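You operate a simulated robot arm through the tools that you are given. There is no shell and no other tool. Be economical: measure what you need, move in short steps, check, and stop when the job is done.

Carry out the task below with a simulated two-armed robot. There is one attempt and no reset: what you move stays moved.

TASK
Switch the green dolly brake off.

It is judged by the outcome, as a careful person would: the job done as asked, and still so three seconds after it is handed in. It fails if anything else is knocked over, pushed out of place, dropped, spilled or broken.

THE ROBOT
Two 7-joint arms with two-finger parallel grippers on one trunk, on a base that drives. Base frame: it is fixed to the floor where the robot stands at the start and does not move with it; the origin is under the middle of the robot, x ahead of it, y to its left, z up. Lengths are in mm, angles in degrees, forces in N, time in s.
The left shoulder is at the start at [70, 163, 1120], the right one opposite. With the tool pointing down near the work surface each hand reaches from about 380 to 880 mm from the robot's upright axis, wherever it stands, measured 20 degrees to its own side. Places, roughly: green dolly brake [700, 0, 800]. Payload 3.43 kg a hand.
The TCP of each hand is the grasp point between the finger pads, 34 mm short of the fingertips. In the tool frame z runs along the fingers and y along their closing line. Largest opening 128 mm; finger width 24, thickness 12; the body of the gripper, 48 by 130 mm, starts 96 mm behind the TCP.
Orientation is told as [roll, pitch, yaw] about the base's x, y, z axes, in that order, counted from this pose: with the fingers straight down and closing along the base's y, the tool's x points along the base's -x, its y along +y and its z along -z.

THE INTERFACE
- The arms move only by the tool play_rows. It takes "left_deltas", "right_deltas" or both (then of equal length, played together; a hand with none holds still); each is a list of rows, each a list of 7 numbers: the shift along the tool's x, y, z in units of 100 mm (1.0 is 100 mm), then the turn, a rotation vector about the tool's x, y, z in units of 120 degrees (1.0 is 120 degrees), then the opening, from 0 (shut) to 1 (fully open). In form: [[dx, dy, dz, rx, ry, rz, jaw], ...]. A call has 1 to 10 rows; each row is the pose to reach, as a shift and turn from the pose commanded when the call began, along the tool's axes at that moment. A call with a number of a shift or a turn outside -1 to 1 is refused whole. Rows are played at 5 a second. More than 50 mm and 8.6 degrees between two rows, or a gripper value outside its range, and nothing of the call is played. A pose out of reach is approached as far as the arm can. The call stops where the force on the tool passes 40 N (or 10 N more than at its start, if that is more) or the arm is blocked; 0.2 s more then pass. The fingers move at their own pace (about 153 mm/s each) and stop on an object; they squeeze with about 44 N. The grip force told is the motor's: it shows also when the fingers shut on nothing. Time passes only in rows, and 0.2 s behind the last, so rows that repeat a pose let the fingers close. It gives the time, the measured TCP pose, the force on the tool (base axes), the opening and the grip force at its end, in the units of the frame above (readings bear some noise).
- Cameras (640 x 400 px; columns grow to the right, rows downward): "scene" is now at [133.7, -24.3, 1340.2]; the picture's right is [-0.11, -0.99, 0.00], its down [-0.66, 0.07, -0.75] and it looks along [0.75, -0.08, -0.66] (base axes); focal length 274 px, centre (320, 200). "left" rides on the left gripper at [76, 11, -160] in its tool frame; the picture's right is [-0.15, 0.99, 0.00], its down [-0.88, -0.13, -0.46] and it looks along [-0.45, -0.07, 0.89] (tool axes); focal length 234 px, centre (320, 200). "right" rides on the right gripper at [76, -11, -160] in its tool frame; the picture's right is [0.15, 0.99, 0.00], its down [-0.88, 0.13, -0.46] and it looks along [-0.45, 0.07, 0.89] (tool axes); focal length 234 px, centre (320, 200). There is no depth. A picture from a camera that has moved, and an enlarged one, comes with that camera's place and axes in the base frame and with its lens. The place of the scene camera against the robot may be out by one fixed shift of up to 18 mm in any direction.
- camera(camera): a new picture of that camera. No time passes.
- move_column(by): slides the trunk up (or, below 0, down) by that many mm; the arms and the scene camera ride with it, the base frame stays. It gives what a move gives, with no picture.
- roll_base(legs): drives the robot by 1 to 6 legs, each [ahead, left, turn to the left] in mm, mm and degrees, along the robot's own axes; the way and the turn of a leg run together, so that a leg with both is an arc; at most 1500 mm and 180 degrees a leg. The arms and the cameras ride along, it lands a little off, and it stops where it bumps. It gives what a move gives.
- aim_head(pan, tilt): turns the head with the scene camera to pan (to the left, within 86 degrees either way) and tilt (down, from -29 to 69), counted from straight ahead of the robot. It gives what a move gives.
- enlarge(camera, box): a new picture of the part [left, top, right, bottom] of that camera's present view, enlarged. No time passes.
- hand_in(): hands the job in; it is judged then, once.

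Go step by step. Nothing tells you exact positions but the pictures and the camera data: compare them with the known pose of the tool, close in by small moves and look again before you grip or let go. The budget is 120 turns and 92 pictures, counting those below and the enlarged ones. Unless the task says otherwise, let go and move clear before handing in, and close with one line.

The tools are called as name(argument=value, ...) on one line, values as JSON. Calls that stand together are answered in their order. play_rows: Moves the arms, as the interface text tells. Its arguments: {"type":"object","properties":{"left_deltas":{"type":"array"},"right_deltas":{"type":"array"}},"required":[]} The other tools are called the same way: move_column (by) slides the trunk up or down; roll_base (legs) drives the base; aim_head (pan, tilt) turns the head that bears the scene camera; camera (camera) takes a picture; enlarge (camera, box) takes an enlarged picture of a part of a camera's view; hand_in () hands the job in.

At the start:

```text
time_s: 0.0
left_tool_pos: [679.0, 245.5, 1018.3]
left_tool_rot: [0.1, 0.1, -0.1]
left_wrist_force: [-0.2, 0.0, -0.9]
left_gripper_width: 128.3
left_grip_force: 0.1
right_tool_pos: [659.2, -294.7, 949.9]
right_tool_rot: [0.0, 0.0, -0.1]
right_wrist_force: [0.2, -0.1, 0.2]
right_gripper_width: 127.9
right_grip_force: 0.1
trunk travel left (down, up): [-600.0, 340.0]
robot x, y, heading: [1.9, 0.5, 0.2]
head pan, tilt: [-6.2, 41.4]
```

scene: 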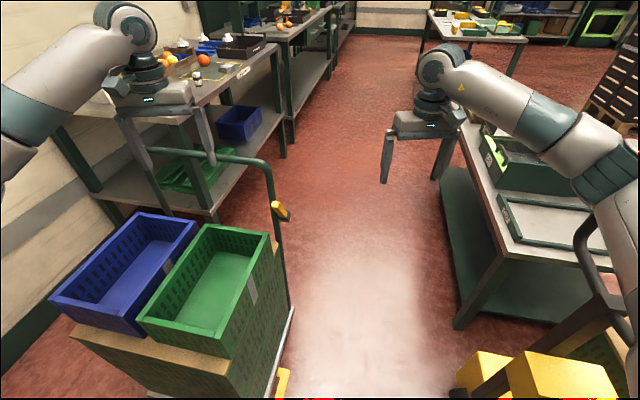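
right: 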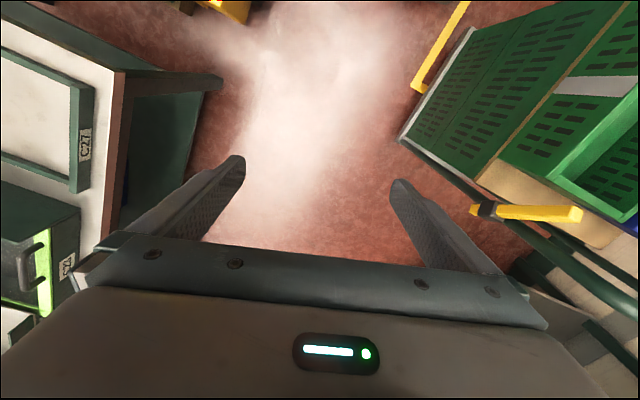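
left: 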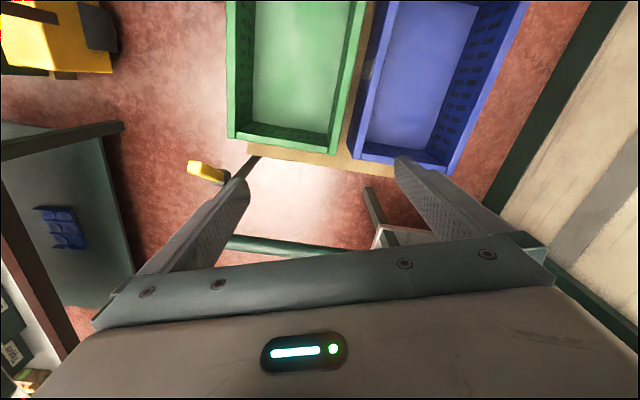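

I see a dolly with a green handle frame and a yellow lever on its post, near pixel (280,210) in the scene view. I'll enlarge it to see which way it is set.

enlarge(camera="scene", box=[230, 160, 330, 260])

enlarge(camera="right", box=[440, 150, 640, 275])

enlarge(camera="left", box=[150, 120, 310, 220])

enlarge(camera="scene", box=[420, 200, 640, 400])

```text
4.00 times, centred on (280, 210) of scene
camera zoom: at [133.7, -24.3, 1340.2], right [-0.11, -0.99, 0.0], down [-0.66, 0.07, -0.75], along [0.75, -0.08, -0.66], focal length 1096 px, centre (480, 160)
```

zoom: 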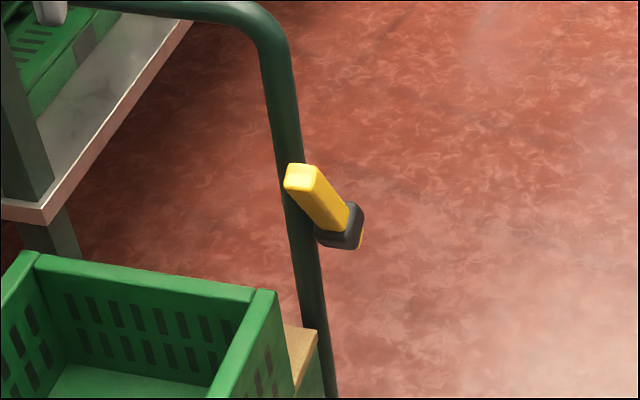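

```text
3.20 times, centred on (540, 212) of right
camera zoom: at [582.2, -305.7, 1109.9], right [-0.15, 0.99, 0.0], down [0.88, 0.13, 0.46], along [0.45, 0.07, -0.89], focal length 749 px, centre (-384, 160)
```

zoom: 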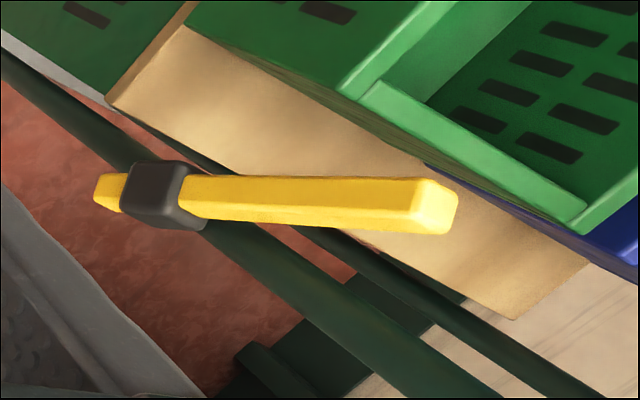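

```text
4.00 times, centred on (230, 170) of left
camera zoom: at [602.3, 257.2, 1178.2], right [0.15, 0.99, 0.0], down [0.88, -0.13, 0.46], along [0.45, -0.07, -0.89], focal length 937 px, centre (680, 320)
```

zoom: 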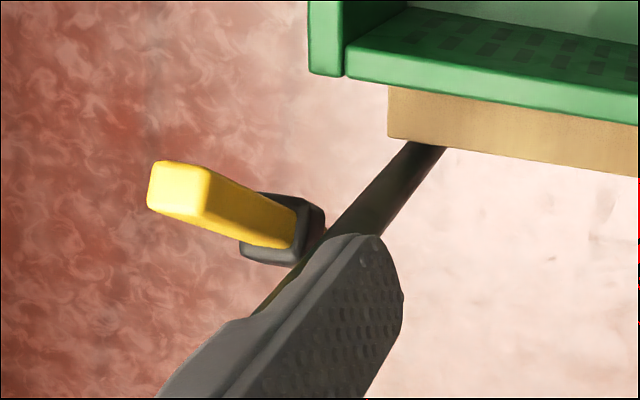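

```text
2.00 times, centred on (530, 300) of scene
camera zoom: at [133.7, -24.3, 1340.2], right [-0.11, -0.99, 0.0], down [-0.66, 0.07, -0.75], along [0.75, -0.08, -0.66], focal length 548 px, centre (-100, 0)
```

zoom: 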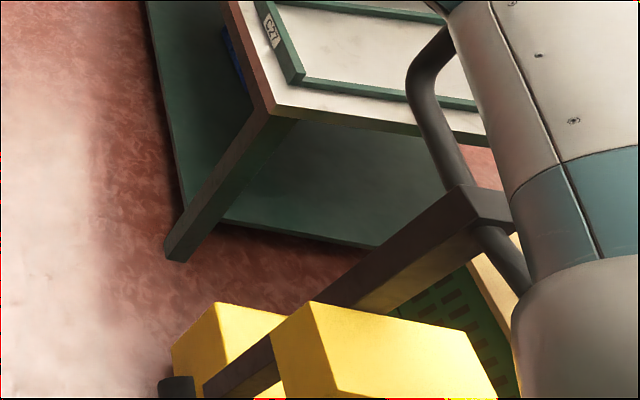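

The two wrist views put the lever tip near [687, 57, 846] and its pivot block near [744, 34, 741]. I'll tilt the right hand towards it to see the mechanism and any ON/OFF marks.

play_rows(right_deltas=[[0, 0, 0, -0.07, 0, 0, 0.5], [0, 0, 0, -0.14, 0, 0, 0], [0, 0, 0, -0.21, 0, 0, 0], [0, 0, 0, -0.28, 0, 0, 0], [0, 0, 0, -0.35, 0, 0, 0], [0, 0, 0, -0.42, 0, 0, 0]])

camera(camera="right")

enlarge(camera="right", box=[240, 60, 480, 210])

```text
time_s: 1.4
left_tool_pos: [678.9, 317.8, 1016.3]
left_tool_rot: [-1.2, -0.4, 4.2]
left_wrist_force: [-1.8, -0.2, 0.1]
left_gripper_width: 128.0
left_grip_force: 0.1
right_tool_pos: [700.7, -223.5, 962.6]
right_tool_rot: [49.2, -0.6, 4.2]
right_wrist_force: [1.2, -1.8, 0.6]
right_gripper_width: 0.1
right_grip_force: 33.3
trunk travel left (down, up): [-600.0, 340.0]
robot x, y, heading: [27.9, 6.3, 4.1]
head pan, tilt: [-6.2, 41.4]
```

```text
84 pictures are left
camera right: at [632.1, -357.2, 1059.3], right [-0.2, 0.63, 0.75], down [0.89, -0.2, 0.41], along [0.4, 0.75, -0.53], focal length 234 px, centre (320, 200)
```

right: 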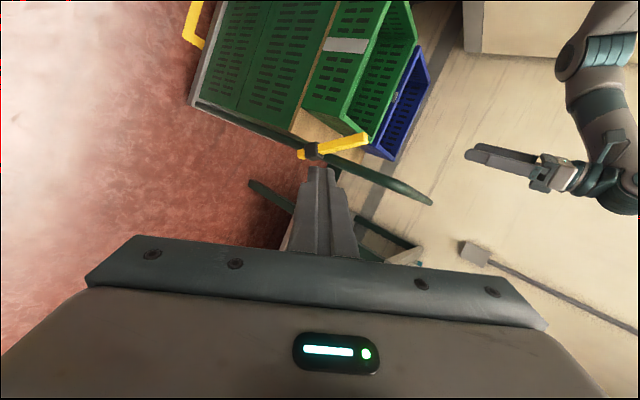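

```text
2.67 times, centred on (360, 135) of right
camera zoom: at [632.1, -357.2, 1059.3], right [-0.2, 0.63, 0.75], down [0.89, -0.2, 0.41], along [0.4, 0.75, -0.53], focal length 624 px, centre (213, 373)
```

zoom: 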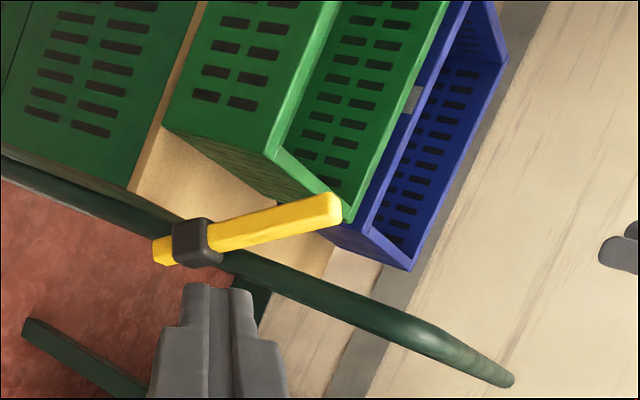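

The lever sits in a block on the handle post, tilted towards me. I also note the base shifted during that move, so I'll keep an eye on it. Next I look for marks and for the yellow part at the dolly's foot.

aim_head(pan=20, tilt=60)

camera(camera="scene")

enlarge(camera="right", box=[280, 120, 380, 180])

enlarge(camera="right", box=[140, 0, 300, 100])

```text
time_s: 2.3
left_tool_pos: [679.1, 317.3, 1015.6]
left_tool_rot: [-1.3, -0.3, 4.2]
left_wrist_force: [1.1, -1.0, 0.4]
left_gripper_width: 128.1
left_grip_force: 0.0
right_tool_pos: [700.0, -222.9, 962.3]
right_tool_rot: [49.1, -0.4, 4.2]
right_wrist_force: [0.0, 0.8, 0.9]
right_gripper_width: 0.0
right_grip_force: 33.3
trunk travel left (down, up): [-600.0, 340.0]
robot x, y, heading: [22.9, 7.0, 4.2]
head pan, tilt: [20.0, 60.0]
```

```text
82 pictures are left
camera scene: at [129.4, 45.4, 1315.5], right [0.41, -0.91, 0.02], down [-0.79, -0.36, -0.5], along [0.46, 0.18, -0.87], focal length 274 px, centre (320, 200)
```

scene: 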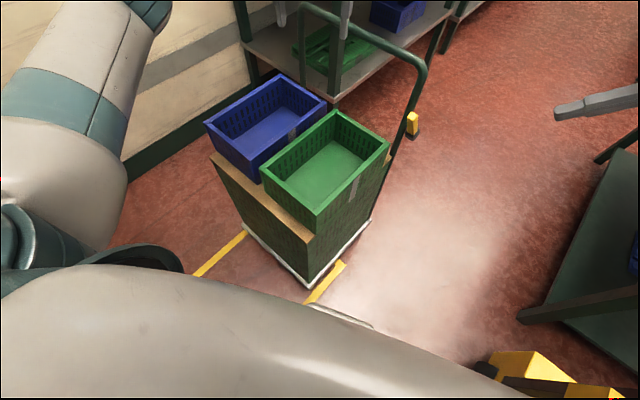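

```text
6.40 times, centred on (330, 150) of right
camera zoom: at [631.8, -357.0, 1058.8], right [-0.2, 0.64, 0.75], down [0.89, -0.19, 0.41], along [0.4, 0.75, -0.53], focal length 1499 px, centre (256, 520)
```

zoom: 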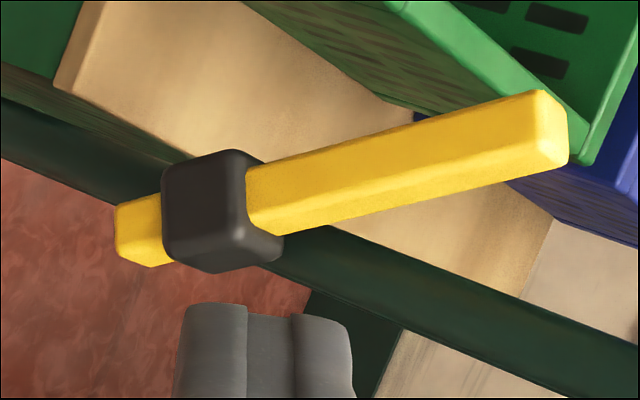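

```text
4.00 times, centred on (220, 50) of right
camera zoom: at [631.8, -357.0, 1058.8], right [-0.2, 0.64, 0.75], down [0.89, -0.19, 0.41], along [0.4, 0.75, -0.53], focal length 937 px, centre (720, 800)
```

zoom: 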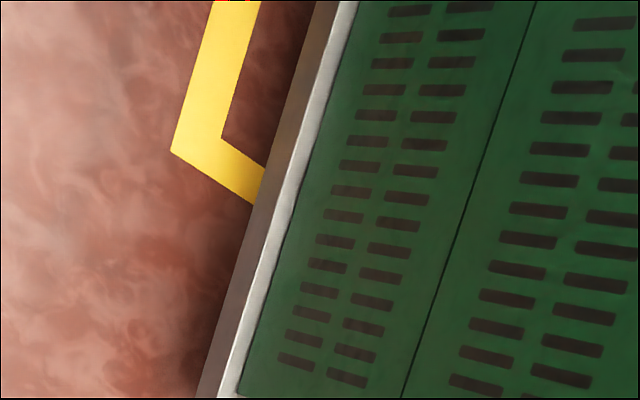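

The yellow at floor level is only a painted line, so the lever is the brake. It leans about 30° from vertical, towards the crates, and should swing over the post away from me. I'll turn the closed right hand so its fingers point across the lever.

play_rows(right_deltas=[[0, 0, 0, -0.033, -0.032, 0.027, 0], [0, 0, 0, -0.066, -0.063, 0.055, 0], [0, 0, 0, -0.1, -0.095, 0.082, 0], [0, 0, 0, -0.133, -0.126, 0.109, 0], [0, 0, 0, -0.133, -0.126, 0.109, 0]])

camera(camera="right")

```text
time_s: 3.5
left_tool_pos: [698.2, 329.1, 1007.1]
left_tool_rot: [-0.9, 0.6, 5.9]
left_wrist_force: [0.2, 0.3, -0.9]
left_gripper_width: 128.1
left_grip_force: 0.0
right_tool_pos: [732.3, -200.6, 948.6]
right_tool_rot: [65.7, 3.4, -13.1]
right_wrist_force: [-0.3, 0.0, 0.3]
right_gripper_width: 0.0
right_grip_force: 33.0
trunk travel left (down, up): [-600.0, 340.0]
robot x, y, heading: [41.2, 0.8, 6.0]
head pan, tilt: [20.0, 60.0]
```

```text
79 pictures are left
camera right: at [628.3, -330.6, 1009.4], right [0.0, 0.42, 0.91], down [0.79, -0.56, 0.25], along [0.61, 0.72, -0.33], focal length 234 px, centre (320, 200)
```

right: 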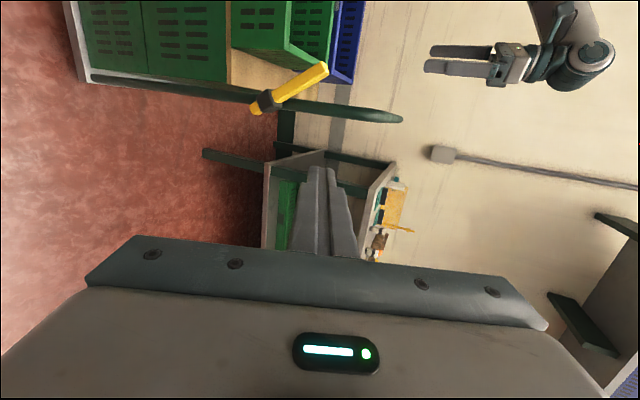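

The lever position agrees across views: tip [690, 57, 844], block [745, 34, 741]. I'm bringing the closed fingers to a standoff on the near side of the lever.

play_rows(right_deltas=[[0.18, -0.06, 0.24, 0, 0, 0, 0], [0.37, -0.12, 0.48, 0, 0, 0, 0], [0.55, -0.17, 0.72, 0, 0, 0, 0], [0.73, -0.23, 0.96, 0, 0, 0, 0], [0.73, -0.23, 0.96, 0, 0, 0, 0]])

camera(camera="right")

```text
time_s: 4.7
left_tool_pos: [690.6, 350.9, 1015.5]
left_tool_rot: [-1.2, -0.1, 7.2]
left_wrist_force: [0.6, 0.2, -1.2]
left_gripper_width: 127.9
left_grip_force: 0.0
right_tool_pos: [683.6, -95.2, 901.7]
right_tool_rot: [64.9, 2.3, -12.8]
right_wrist_force: [-1.4, 0.6, 1.0]
right_gripper_width: 0.0
right_grip_force: 32.7
trunk travel left (down, up): [-600.0, 340.0]
robot x, y, heading: [51.0, 5.5, 7.2]
head pan, tilt: [20.0, 60.0]
```

```text
78 pictures are left
camera right: at [577.9, -225.7, 962.8], right [-0.02, 0.43, 0.9], down [0.79, -0.54, 0.28], along [0.61, 0.72, -0.33], focal length 234 px, centre (320, 200)
```

right: 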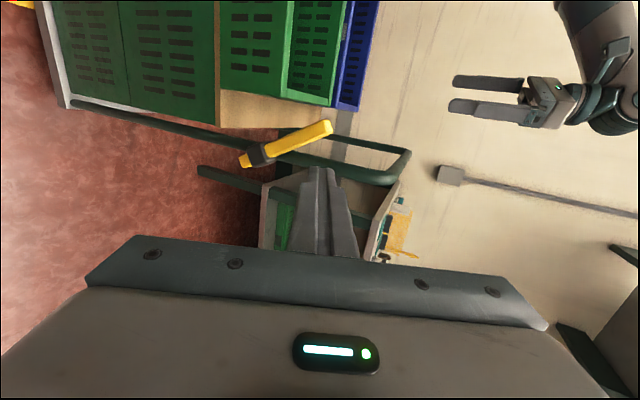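

The base creeps forward and left whenever the arm moves, towards the dolly. I'll drive it back to where it began before going closer.

roll_base(legs=[[-60, 0, -7]])

camera(camera="scene")

camera(camera="right")

```text
time_s: 5.4
left_tool_pos: [685.5, 352.7, 1017.8]
left_tool_rot: [-0.9, -0.4, 7.4]
left_wrist_force: [-0.7, 0.3, -0.6]
left_gripper_width: 127.8
left_grip_force: 0.0
right_tool_pos: [683.1, -94.9, 906.2]
right_tool_rot: [65.2, 1.9, -12.5]
right_wrist_force: [-0.4, 0.4, -0.5]
right_gripper_width: 0.0
right_grip_force: 33.0
trunk travel left (down, up): [-600.0, 340.0]
robot x, y, heading: [50.8, 9.1, 7.3]
head pan, tilt: [20.0, 60.0]
stopped in leg 1: the robot was blocked; the commanded pose is now the measured one
```

```text
77 pictures are left
camera scene: at [150.9, 48.9, 1315.2], right [0.46, -0.89, 0.02], down [-0.77, -0.41, -0.5], along [0.45, 0.22, -0.87], focal length 274 px, centre (320, 200)
```

scene: 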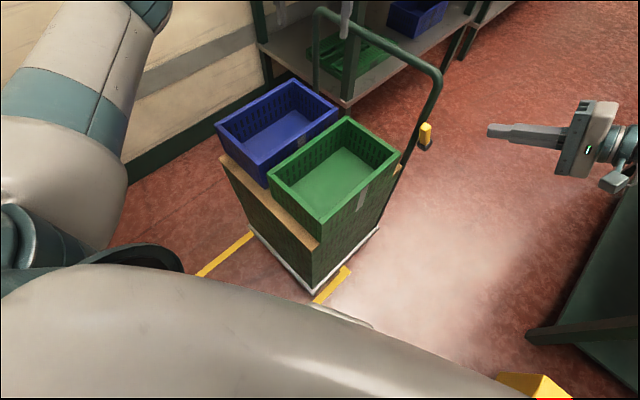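

```text
76 pictures are left
camera right: at [577.2, -225.6, 965.1], right [-0.02, 0.43, 0.9], down [0.79, -0.54, 0.28], along [0.61, 0.72, -0.33], focal length 234 px, centre (320, 200)
```

right: 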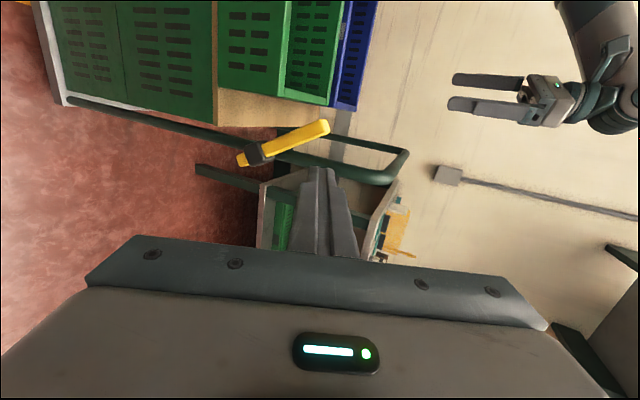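

The drive was blocked, so the right arm may be touching something beside me. That would also explain the creep. I'll look to the right.

aim_head(pan=-60, tilt=45)

camera(camera="scene")

```text
time_s: 6.9
left_tool_pos: [689.0, 350.4, 1017.3]
left_tool_rot: [-1.0, -0.2, 7.4]
left_wrist_force: [0.1, -0.8, 0.7]
left_gripper_width: 128.2
left_grip_force: 0.1
right_tool_pos: [682.8, -95.4, 903.6]
right_tool_rot: [65.1, 2.0, -12.7]
right_wrist_force: [-0.7, -0.1, -1.1]
right_gripper_width: 0.0
right_grip_force: 33.0
trunk travel left (down, up): [-600.0, 340.0]
robot x, y, heading: [52.2, 6.2, 7.3]
head pan, tilt: [-60.0, 45.0]
```

```text
75 pictures are left
camera scene: at [143.0, -45.9, 1336.6], right [-0.8, -0.61, 0.01], down [-0.42, 0.55, -0.72], along [0.43, -0.57, -0.69], focal length 274 px, centre (320, 200)
```

scene: 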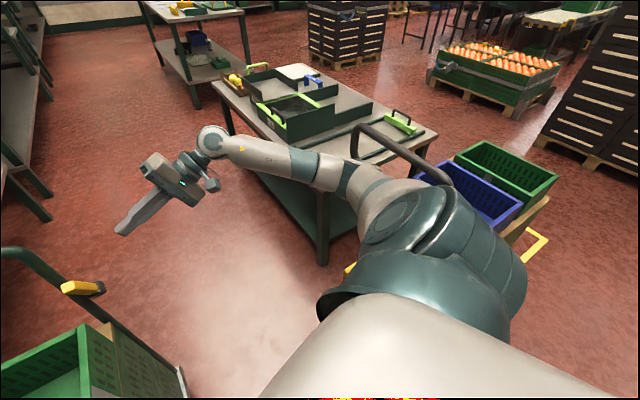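

enlarge(camera="scene", box=[300, 100, 560, 290])

aim_head(pan=-84, tilt=50)

camera(camera="scene")

camera(camera="left")

```text
2.11 times, centred on (430, 195) of scene
camera zoom: at [143.0, -45.9, 1336.6], right [-0.8, -0.61, 0.01], down [-0.42, 0.55, -0.72], along [0.43, -0.57, -0.69], focal length 577 px, centre (88, 210)
```

zoom: 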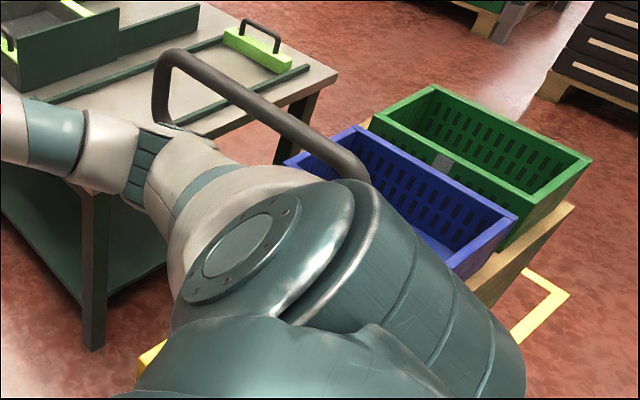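

```text
time_s: 7.8
left_tool_pos: [688.0, 350.9, 1016.2]
left_tool_rot: [-1.0, -0.2, 7.3]
left_wrist_force: [0.1, -0.3, -1.3]
left_gripper_width: 127.9
left_grip_force: 0.0
right_tool_pos: [683.6, -95.8, 903.9]
right_tool_rot: [65.1, 2.0, -12.5]
right_wrist_force: [0.3, 0.2, 0.3]
right_gripper_width: 0.0
right_grip_force: 33.2
trunk travel left (down, up): [-600.0, 340.0]
robot x, y, heading: [52.5, 4.1, 7.4]
head pan, tilt: [-84.0, 50.0]
```

```text
73 pictures are left
camera scene: at [111.8, -56.5, 1329.7], right [-0.97, -0.23, 0.0], down [-0.17, 0.73, -0.66], along [0.15, -0.64, -0.75], focal length 274 px, centre (320, 200)
```

scene: 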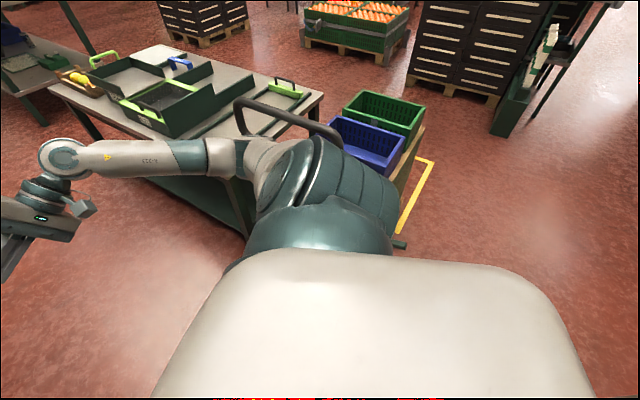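

```text
72 pictures are left
camera left: at [610.2, 356.0, 1176.1], right [0.02, 1.0, -0.02], down [0.89, -0.01, 0.46], along [0.46, -0.02, -0.89], focal length 234 px, centre (320, 200)
```

left: 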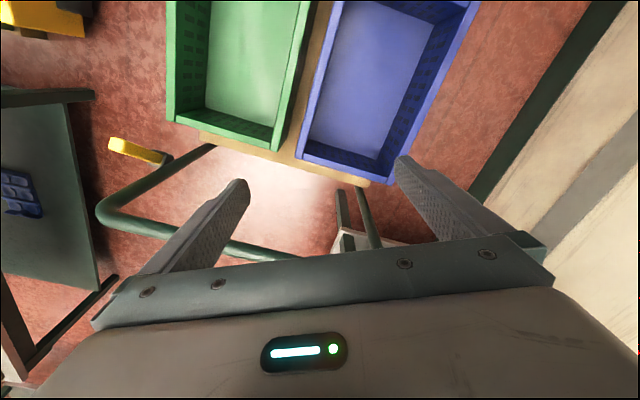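

The right elbow is leaning on the other cart's handle, and that is what pushes my base. I'll undo the hand's tilt to free the elbow, then raise the trunk so the elbow clears the handle.

play_rows(right_deltas=[[0, 0, -0.2, 0.07, 0, 0, 0], [0, 0, -0.4, 0.14, 0, 0, 0], [0, 0, -0.6, 0.21, 0, 0, 0], [0, 0, -0.8, 0.28, 0, 0, 0], [0, 0, -1.0, 0.35, 0, 0, 0], [0, 0, -1.0, 0.42, 0, 0, 0], [0, 0, -1.0, 0.49, 0, 0, 0], [0, 0, -1.0, 0.54, 0, 0, 0], [0, 0, -1.0, 0.54, 0, 0, 0]])

camera(camera="scene")

```text
time_s: 9.0
left_tool_pos: [688.3, 322.4, 1021.5]
left_tool_rot: [0.4, -0.3, 6.2]
left_wrist_force: [0.7, -0.9, 0.1]
left_gripper_width: 127.9
left_grip_force: 0.0
right_tool_pos: [608.9, -194.1, 835.6]
right_tool_rot: [24.3, 13.6, -12.3]
right_wrist_force: [0.7, -0.6, 0.4]
right_gripper_width: 0.2
right_grip_force: 33.4
trunk travel left (down, up): [-600.0, 340.0]
robot x, y, heading: [42.0, 10.0, 6.4]
head pan, tilt: [-84.0, 50.0]
stopped in row 5 (right hand): the arm was blocked; the commanded pose is now the measured one
```

```text
71 pictures are left
camera scene: at [105.4, -82.4, 1327.5], right [-0.98, -0.21, -0.01], down [-0.16, 0.75, -0.64], along [0.14, -0.62, -0.77], focal length 274 px, centre (320, 200)
```

scene: 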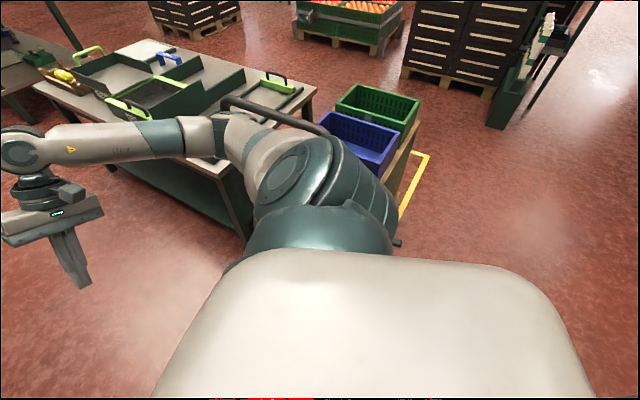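

The elbow is still wedged against the handle. I'll shift the base a little to the left to free it.

roll_base(legs=[[0, 40, 0]])

camera(camera="scene")

```text
time_s: 9.8
left_tool_pos: [690.3, 371.6, 1017.6]
left_tool_rot: [0.0, 0.1, 6.7]
left_wrist_force: [0.2, 0.6, 0.8]
left_gripper_width: 127.9
left_grip_force: 0.0
right_tool_pos: [616.7, -148.0, 841.2]
right_tool_rot: [23.7, 13.0, -12.3]
right_wrist_force: [0.7, 0.2, -1.0]
right_gripper_width: 0.0
right_grip_force: 33.4
trunk travel left (down, up): [-600.0, 340.0]
robot x, y, heading: [42.4, 46.8, 6.3]
head pan, tilt: [-84.0, 50.0]
```

```text
70 pictures are left
camera scene: at [110.5, -35.7, 1328.4], right [-0.98, -0.22, 0.0], down [-0.17, 0.75, -0.64], along [0.14, -0.63, -0.77], focal length 274 px, centre (320, 200)
```

scene: 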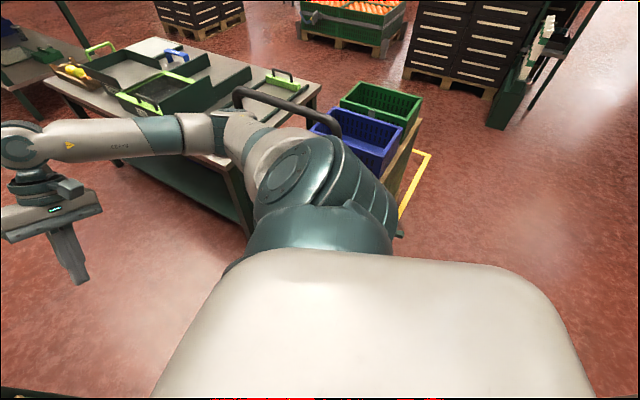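

The base moved freely. I'll now raise the trunk so the elbow goes above handle height.

move_column(by=150)

camera(camera="scene")

```text
time_s: 11.6
left_tool_pos: [688.6, 370.0, 1168.4]
left_tool_rot: [-0.1, 0.1, 6.7]
left_wrist_force: [-0.5, 0.5, 0.6]
left_gripper_width: 128.2
left_grip_force: 0.0
right_tool_pos: [617.8, -149.7, 991.4]
right_tool_rot: [23.7, 13.1, -12.3]
right_wrist_force: [0.2, 0.5, -1.3]
right_gripper_width: 0.0
right_grip_force: 33.2
trunk travel left (down, up): [-750.0, 190.0]
robot x, y, heading: [40.5, 46.3, 6.6]
head pan, tilt: [-84.0, 50.0]
```

```text
69 pictures are left
camera scene: at [110.0, -36.5, 1478.0], right [-0.98, -0.22, 0.0], down [-0.17, 0.75, -0.64], along [0.14, -0.63, -0.77], focal length 274 px, centre (320, 200)
```

scene: 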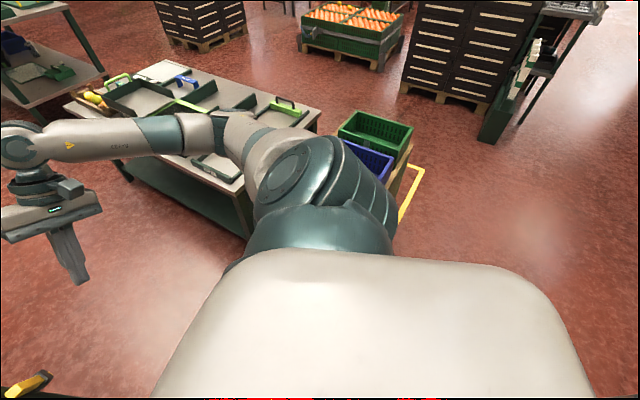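

The arm is clear of the handle now. I'll tilt the right fingers towards the lever again, at about 50°, and check that the base stays put.

play_rows(right_deltas=[[0, 0, 0, -0.057, -0.028, 0, 0], [0, 0, 0, -0.114, -0.055, 0, 0], [0, 0, 0, -0.17, -0.083, 0, 0], [0, 0, 0, -0.227, -0.111, 0, 0], [0, 0, 0, -0.227, -0.111, 0, 0]])

camera(camera="right")

camera(camera="scene")

```text
time_s: 12.8
left_tool_pos: [690.2, 371.0, 1168.4]
left_tool_rot: [-0.1, 0.2, 6.7]
left_wrist_force: [0.4, 0.0, 0.2]
left_gripper_width: 128.3
left_grip_force: 0.1
right_tool_pos: [618.3, -149.8, 991.0]
right_tool_rot: [50.0, 2.4, -20.3]
right_wrist_force: [1.0, 0.1, 0.4]
right_gripper_width: 0.0
right_grip_force: 32.9
trunk travel left (down, up): [-750.0, 190.0]
robot x, y, heading: [40.7, 46.7, 6.8]
head pan, tilt: [-84.0, 50.0]
```

```text
68 pictures are left
camera right: at [503.7, -246.5, 1088.6], right [0.11, 0.64, 0.76], down [0.75, -0.56, 0.36], along [0.65, 0.53, -0.54], focal length 234 px, centre (320, 200)
```

right: 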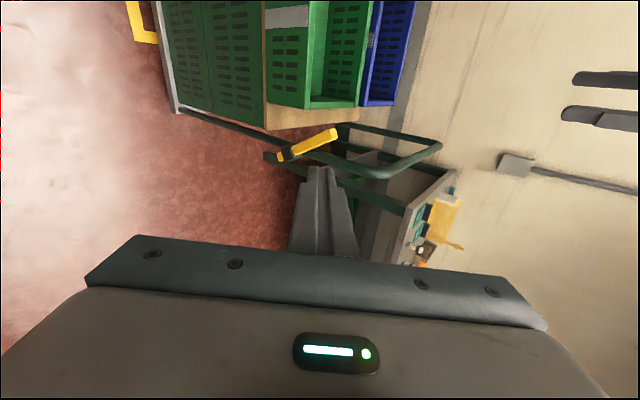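

```text
67 pictures are left
camera scene: at [110.5, -36.0, 1478.1], right [-0.98, -0.22, 0.0], down [-0.17, 0.75, -0.64], along [0.14, -0.63, -0.77], focal length 274 px, centre (320, 200)
```

scene: 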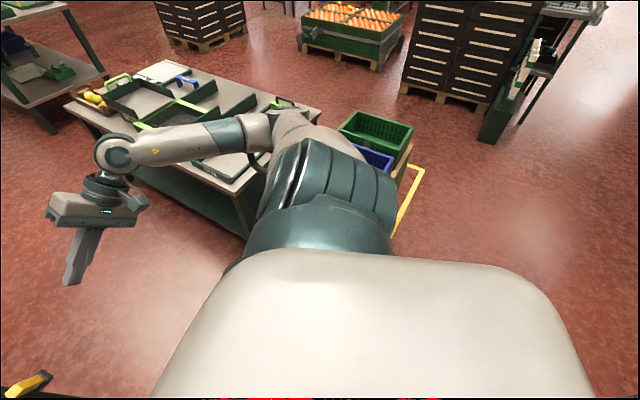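

The base held still this time and the lever is unmoved. I'll approach along the finger axis.

play_rows(right_deltas=[[0.1, 0, 0.33, 0, 0, 0, 0], [0.2, -0.01, 0.66, 0, 0, 0, 0], [0.29, -0.02, 1.0, 0, 0, 0, 0], [0.29, -0.02, 1.0, 0, 0, 0, 0]])

camera(camera="right")

camera(camera="scene")

```text
time_s: 13.8
left_tool_pos: [677.5, 388.0, 1174.8]
left_tool_rot: [-0.9, -0.5, 6.8]
left_wrist_force: [0.5, 2.0, 2.0]
left_gripper_width: 127.9
left_grip_force: 0.0
right_tool_pos: [611.8, -77.9, 941.4]
right_tool_rot: [47.9, 0.2, -21.7]
right_wrist_force: [9.3, 1.4, 10.7]
right_gripper_width: 0.0
right_grip_force: 32.5
trunk travel left (down, up): [-750.0, 190.0]
robot x, y, heading: [44.2, 48.8, 6.7]
head pan, tilt: [-84.0, 50.0]
```

```text
66 pictures are left
camera right: at [493.6, -167.4, 1040.2], right [0.11, 0.67, 0.73], down [0.73, -0.56, 0.4], along [0.68, 0.49, -0.55], focal length 234 px, centre (320, 200)
```

right: 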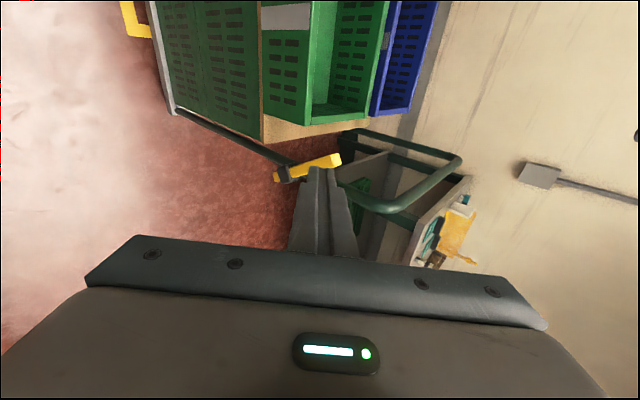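

```text
65 pictures are left
camera scene: at [96.0, -16.2, 1483.3], right [-0.98, -0.22, -0.01], down [-0.16, 0.74, -0.66], along [0.15, -0.64, -0.76], focal length 274 px, centre (320, 200)
```

scene: 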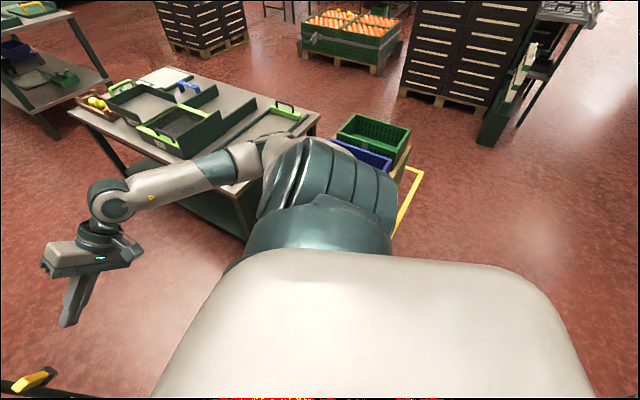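

The elbow still rests on the handle (about 14 N shows and the robot leans). Raising the trunk further will straighten the arm and lift the elbow clear.

move_column(by=150)

camera(camera="scene")

```text
time_s: 15.5
left_tool_pos: [688.3, 372.1, 1319.3]
left_tool_rot: [0.0, 0.0, 6.6]
left_wrist_force: [0.7, -0.1, 0.1]
left_gripper_width: 128.0
left_grip_force: 0.1
right_tool_pos: [614.1, -68.1, 1077.9]
right_tool_rot: [50.0, 2.4, -20.3]
right_wrist_force: [0.6, 0.0, 0.3]
right_gripper_width: 0.1
right_grip_force: 33.0
trunk travel left (down, up): [-900.0, 40.0]
robot x, y, heading: [41.8, 48.5, 6.7]
head pan, tilt: [-84.0, 50.0]
```

```text
64 pictures are left
camera scene: at [109.3, -36.1, 1628.1], right [-0.98, -0.22, 0.0], down [-0.17, 0.75, -0.64], along [0.14, -0.63, -0.77], focal length 274 px, centre (320, 200)
```

scene: 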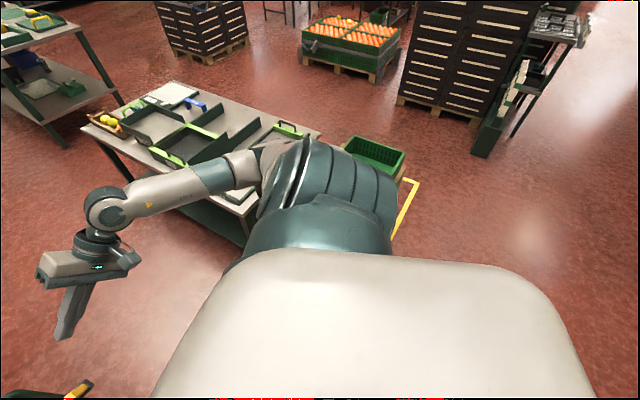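

The arm is free again. I'll lower the hand to the standoff in two halves.

play_rows(right_deltas=[[-0.01, -0.15, 0.23, 0, 0, 0, 0], [-0.02, -0.29, 0.45, 0, 0, 0, 0], [-0.03, -0.44, 0.67, 0, 0, 0, 0], [-0.04, -0.58, 0.9, 0, 0, 0, 0], [-0.04, -0.58, 0.9, 0, 0, 0, 0]])

camera(camera="scene")

```text
time_s: 16.7
left_tool_pos: [688.3, 370.5, 1318.1]
left_tool_rot: [0.1, 0.0, 6.8]
left_wrist_force: [-0.9, -0.5, -0.2]
left_gripper_width: 127.8
left_grip_force: 0.1
right_tool_pos: [622.4, -39.7, 975.7]
right_tool_rot: [50.1, 2.4, -20.3]
right_wrist_force: [-0.9, 0.7, 0.3]
right_gripper_width: 0.0
right_grip_force: 32.6
trunk travel left (down, up): [-900.0, 40.0]
robot x, y, heading: [44.1, 52.2, 6.8]
head pan, tilt: [-84.0, 50.0]
```

```text
63 pictures are left
camera scene: at [109.6, -36.6, 1628.1], right [-0.98, -0.22, 0.0], down [-0.17, 0.75, -0.64], along [0.14, -0.63, -0.77], focal length 274 px, centre (320, 200)
```

scene: 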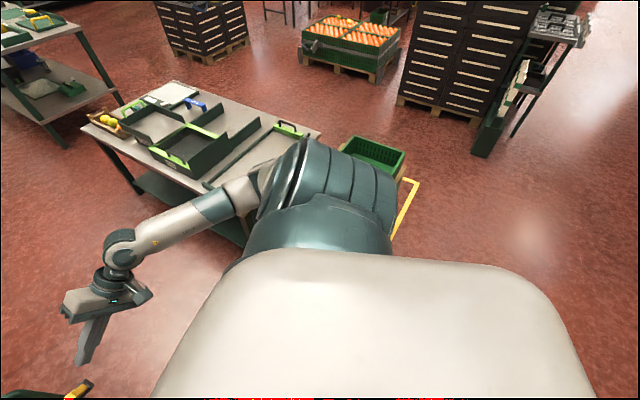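

No contact. Now the second half.

play_rows(right_deltas=[[-0.01, -0.15, 0.23, 0, 0, 0, 0], [-0.02, -0.29, 0.45, 0, 0, 0, 0], [-0.04, -0.43, 0.67, 0, 0, 0, 0], [-0.05, -0.57, 0.91, 0, 0, 0, 0], [-0.05, -0.57, 0.91, 0, 0, 0, 0]])

camera(camera="right")

aim_head(pan=0, tilt=52)

camera(camera="scene")

```text
time_s: 17.9
left_tool_pos: [687.9, 371.4, 1318.5]
left_tool_rot: [0.0, 0.0, 6.7]
left_wrist_force: [0.6, 0.1, -0.5]
left_gripper_width: 127.8
left_grip_force: 0.0
right_tool_pos: [635.4, -9.2, 873.5]
right_tool_rot: [50.0, 2.4, -20.3]
right_wrist_force: [-0.3, 0.0, -0.6]
right_gripper_width: 0.0
right_grip_force: 33.2
trunk travel left (down, up): [-900.0, 40.0]
robot x, y, heading: [42.5, 46.2, 6.7]
head pan, tilt: [-84.0, 50.0]
```

```text
62 pictures are left
camera right: at [521.5, -106.7, 970.9], right [0.11, 0.64, 0.76], down [0.75, -0.56, 0.36], along [0.65, 0.53, -0.54], focal length 234 px, centre (320, 200)
```

right: 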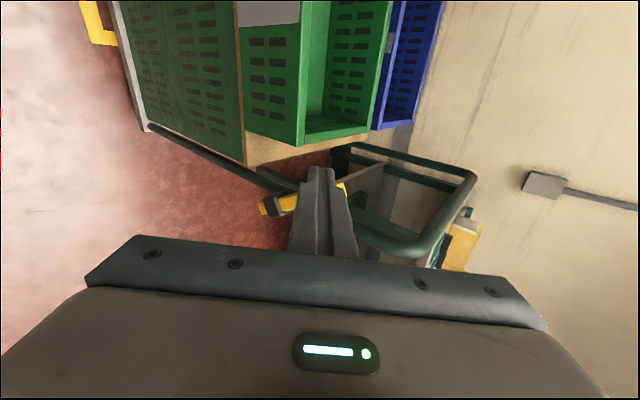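

```text
time_s: 19.5
left_tool_pos: [688.5, 371.5, 1317.9]
left_tool_rot: [0.0, 0.0, 6.7]
left_wrist_force: [-0.4, -0.9, 0.4]
left_gripper_width: 127.8
left_grip_force: 0.1
right_tool_pos: [634.7, -9.0, 872.4]
right_tool_rot: [50.0, 2.4, -20.4]
right_wrist_force: [-0.2, -0.7, 0.0]
right_gripper_width: 0.1
right_grip_force: 32.4
trunk travel left (down, up): [-900.0, 40.0]
robot x, y, heading: [44.9, 45.8, 6.7]
head pan, tilt: [0.0, 52.0]
```

```text
61 pictures are left
camera scene: at [167.6, 47.2, 1625.4], right [0.12, -0.99, 0.0], down [-0.78, -0.09, -0.62], along [0.61, 0.07, -0.79], focal length 274 px, centre (320, 200)
```

scene: 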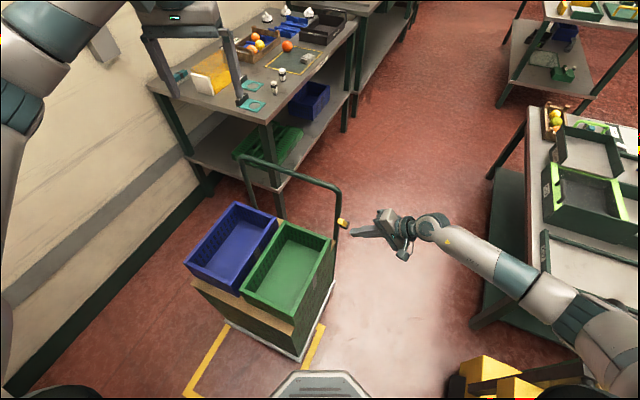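

Good: the hand is at the standoff and nothing is touching. I'll advance along the finger axis, behind the lever.

play_rows(right_deltas=[[0, 0, 0.2, 0, 0, 0, 0], [0, 0, 0.4, 0, 0, 0, 0], [0, 0, 0.58, 0, 0, 0, 0], [0, 0, 0.58, 0, 0, 0, 0]])

enlarge(camera="right", box=[220, 120, 420, 260])

enlarge(camera="scene", box=[300, 180, 440, 270])

```text
time_s: 20.5
left_tool_pos: [687.1, 370.8, 1317.7]
left_tool_rot: [0.0, 0.0, 6.7]
left_wrist_force: [0.1, -1.2, -0.6]
left_gripper_width: 127.8
left_grip_force: 0.1
right_tool_pos: [650.2, 33.0, 836.2]
right_tool_rot: [50.0, 2.4, -20.2]
right_wrist_force: [1.1, 0.7, -0.4]
right_gripper_width: 0.0
right_grip_force: 33.1
trunk travel left (down, up): [-900.0, 40.0]
robot x, y, heading: [42.1, 49.6, 6.6]
head pan, tilt: [0.0, 52.0]
```

```text
2.86 times, centred on (320, 190) of right
camera zoom: at [536.1, -63.2, 933.8], right [0.11, 0.64, 0.76], down [0.75, -0.56, 0.36], along [0.65, 0.53, -0.54], focal length 669 px, centre (320, 229)
```

zoom: 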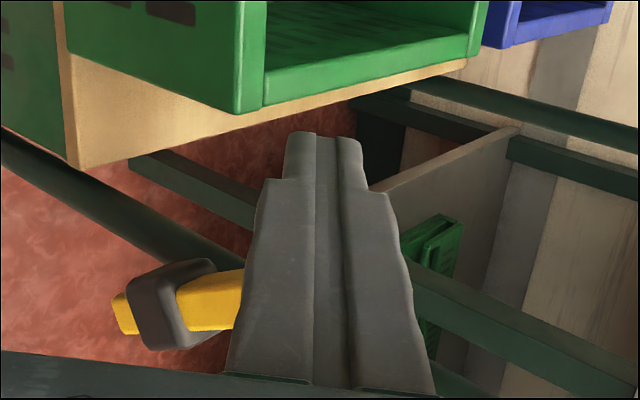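

```text
4.44 times, centred on (370, 225) of scene
camera zoom: at [167.4, 47.1, 1625.4], right [0.12, -0.99, 0.0], down [-0.78, -0.09, -0.62], along [0.61, 0.07, -0.79], focal length 1218 px, centre (98, 89)
```

zoom: 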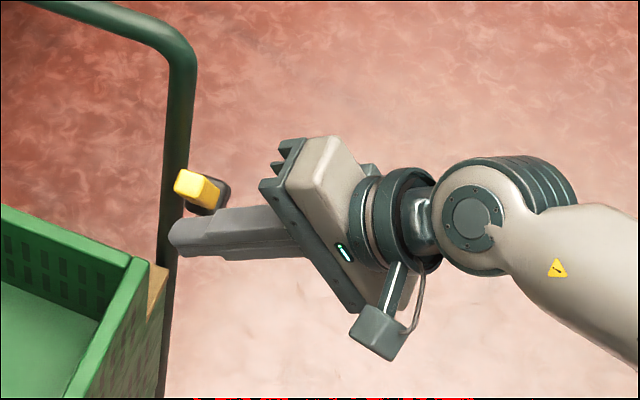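

The fingers are behind the lever and overlap it without touching the post. I'll start pushing along its arc and check the force.

play_rows(right_deltas=[[-0.1, 0, 0, 0, 0, 0, 0], [-0.18, 0, 0, 0, 0, 0, 0], [-0.28, 0.06, -0.06, 0, 0, 0, 0], [-0.39, 0.12, -0.11, 0, 0, 0, 0], [-0.39, 0.12, -0.11, 0, 0, 0, 0]])

enlarge(camera="right", box=[220, 120, 420, 260])

enlarge(camera="scene", box=[300, 180, 440, 270])

```text
time_s: 21.7
left_tool_pos: [688.9, 372.3, 1317.8]
left_tool_rot: [0.0, 0.0, 6.8]
left_wrist_force: [0.2, -0.5, 0.2]
left_gripper_width: 128.1
left_grip_force: 0.1
right_tool_pos: [687.7, 17.4, 852.8]
right_tool_rot: [50.1, 2.3, -20.3]
right_wrist_force: [0.4, -0.2, 0.0]
right_gripper_width: 0.0
right_grip_force: 33.1
trunk travel left (down, up): [-900.0, 40.0]
robot x, y, heading: [39.1, 45.9, 6.5]
head pan, tilt: [0.0, 52.0]
```

```text
2.86 times, centred on (320, 190) of right
camera zoom: at [573.5, -79.1, 950.1], right [0.11, 0.64, 0.76], down [0.75, -0.56, 0.36], along [0.66, 0.53, -0.54], focal length 669 px, centre (320, 229)
```

zoom: 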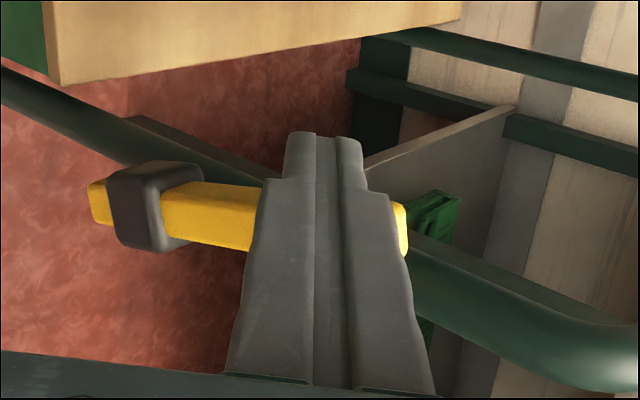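

```text
4.44 times, centred on (370, 225) of scene
camera zoom: at [167.1, 47.4, 1625.5], right [0.12, -0.99, 0.0], down [-0.78, -0.09, -0.62], along [0.61, 0.07, -0.79], focal length 1218 px, centre (98, 89)
```

zoom: 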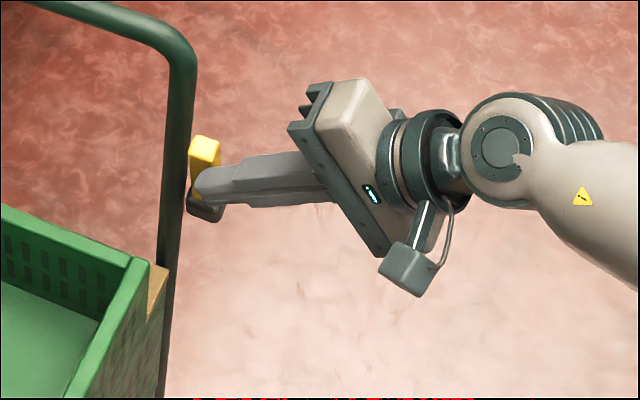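

The lever follows smoothly with hardly any force, now about 15° short of upright. I'll keep pushing over the top.

play_rows(right_deltas=[[-0.12, 0.05, -0.04, 0, 0, 0, 0], [-0.24, 0.08, -0.075, 0, 0, 0, 0], [-0.37, 0.1, -0.095, 0, 0, 0, 0], [-0.5, 0.108, -0.107, 0, 0, 0, 0], [-0.5, 0.108, -0.107, 0, 0, 0, 0]])

enlarge(camera="right", box=[220, 120, 420, 260])

enlarge(camera="scene", box=[300, 180, 440, 270])

```text
time_s: 22.9
left_tool_pos: [688.8, 370.5, 1318.7]
left_tool_rot: [0.1, -0.1, 6.7]
left_wrist_force: [0.2, 0.0, 0.0]
left_gripper_width: 128.0
left_grip_force: 0.1
right_tool_pos: [735.3, -0.8, 864.7]
right_tool_rot: [49.9, 2.4, -20.4]
right_wrist_force: [-0.8, 0.7, 0.4]
right_gripper_width: 0.0
right_grip_force: 32.7
trunk travel left (down, up): [-900.0, 40.0]
robot x, y, heading: [45.5, 48.4, 6.7]
head pan, tilt: [0.0, 52.0]
```

```text
2.86 times, centred on (320, 190) of right
camera zoom: at [620.7, -97.5, 962.4], right [0.11, 0.64, 0.76], down [0.75, -0.56, 0.36], along [0.65, 0.53, -0.54], focal length 669 px, centre (320, 229)
```

zoom: 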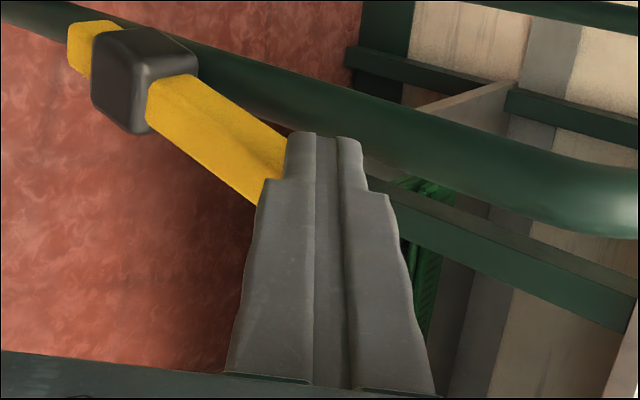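

```text
4.44 times, centred on (370, 225) of scene
camera zoom: at [167.2, 47.4, 1625.4], right [0.12, -0.99, 0.0], down [-0.78, -0.09, -0.62], along [0.61, 0.07, -0.79], focal length 1218 px, centre (98, 89)
```

zoom: 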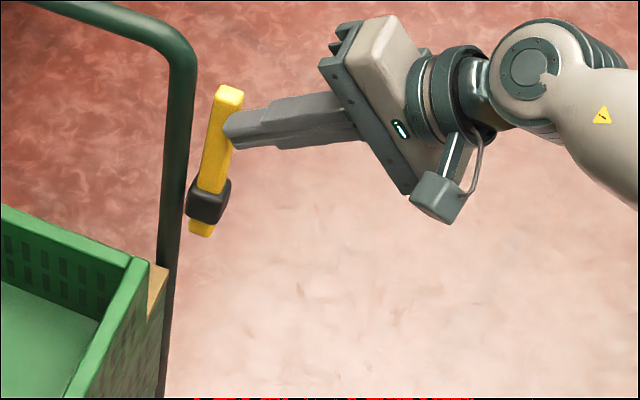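

The lever is past upright and leaning away by about 20°. I'll keep following the arc until it stops or resists.

play_rows(right_deltas=[[-0.13, 0.01, 0.03, 0, 0, 0, 0], [-0.26, 0.01, 0.05, 0, 0, 0, 0], [-0.39, -0.02, 0.09, 0, 0, 0, 0], [-0.51, -0.05, 0.127, 0, 0, 0, 0], [-0.51, -0.05, 0.127, 0, 0, 0, 0]])

enlarge(camera="right", box=[180, 80, 420, 260])

enlarge(camera="scene", box=[300, 160, 440, 250])

```text
time_s: 23.7
left_tool_pos: [686.4, 370.7, 1318.2]
left_tool_rot: [-0.1, 0.0, 6.7]
left_wrist_force: [-0.4, 0.5, 0.4]
left_gripper_width: 128.0
left_grip_force: 0.0
right_tool_pos: [764.7, -4.9, 857.5]
right_tool_rot: [50.2, 2.7, -20.0]
right_wrist_force: [-0.2, 0.1, 0.3]
right_gripper_width: 0.0
right_grip_force: 33.0
trunk travel left (down, up): [-900.0, 40.0]
robot x, y, heading: [41.1, 50.0, 6.5]
head pan, tilt: [0.0, 52.0]
stopped in row 3 (right hand): the force on the tool passed its limit (the readings are from after the stop); the commanded pose is now the measured one
```

```text
2.22 times, centred on (300, 170) of right
camera zoom: at [652.0, -103.5, 955.3], right [0.11, 0.63, 0.76], down [0.75, -0.56, 0.35], along [0.65, 0.54, -0.54], focal length 520 px, centre (364, 267)
```

zoom: 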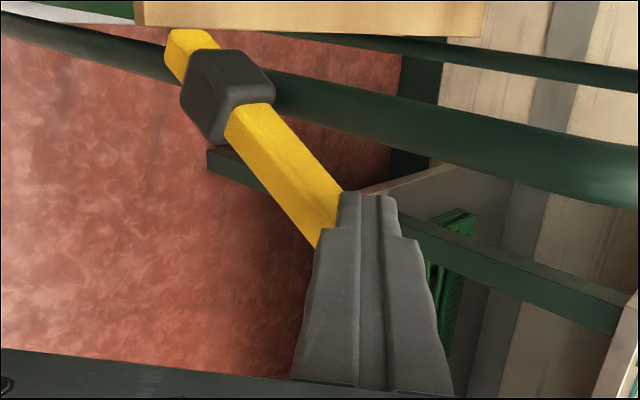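

```text
4.44 times, centred on (370, 205) of scene
camera zoom: at [165.2, 46.9, 1625.5], right [0.12, -0.99, 0.0], down [-0.78, -0.09, -0.62], along [0.61, 0.07, -0.79], focal length 1218 px, centre (98, 178)
```

zoom: 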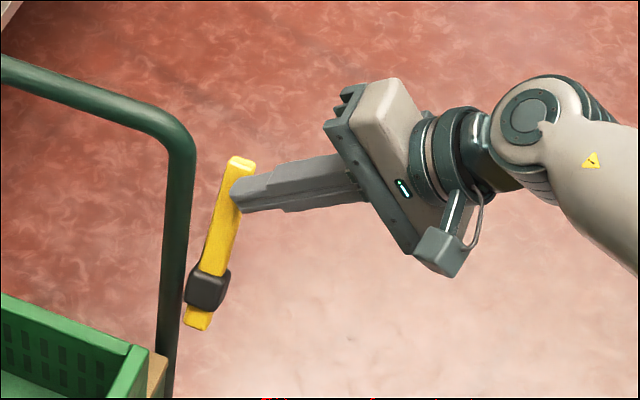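

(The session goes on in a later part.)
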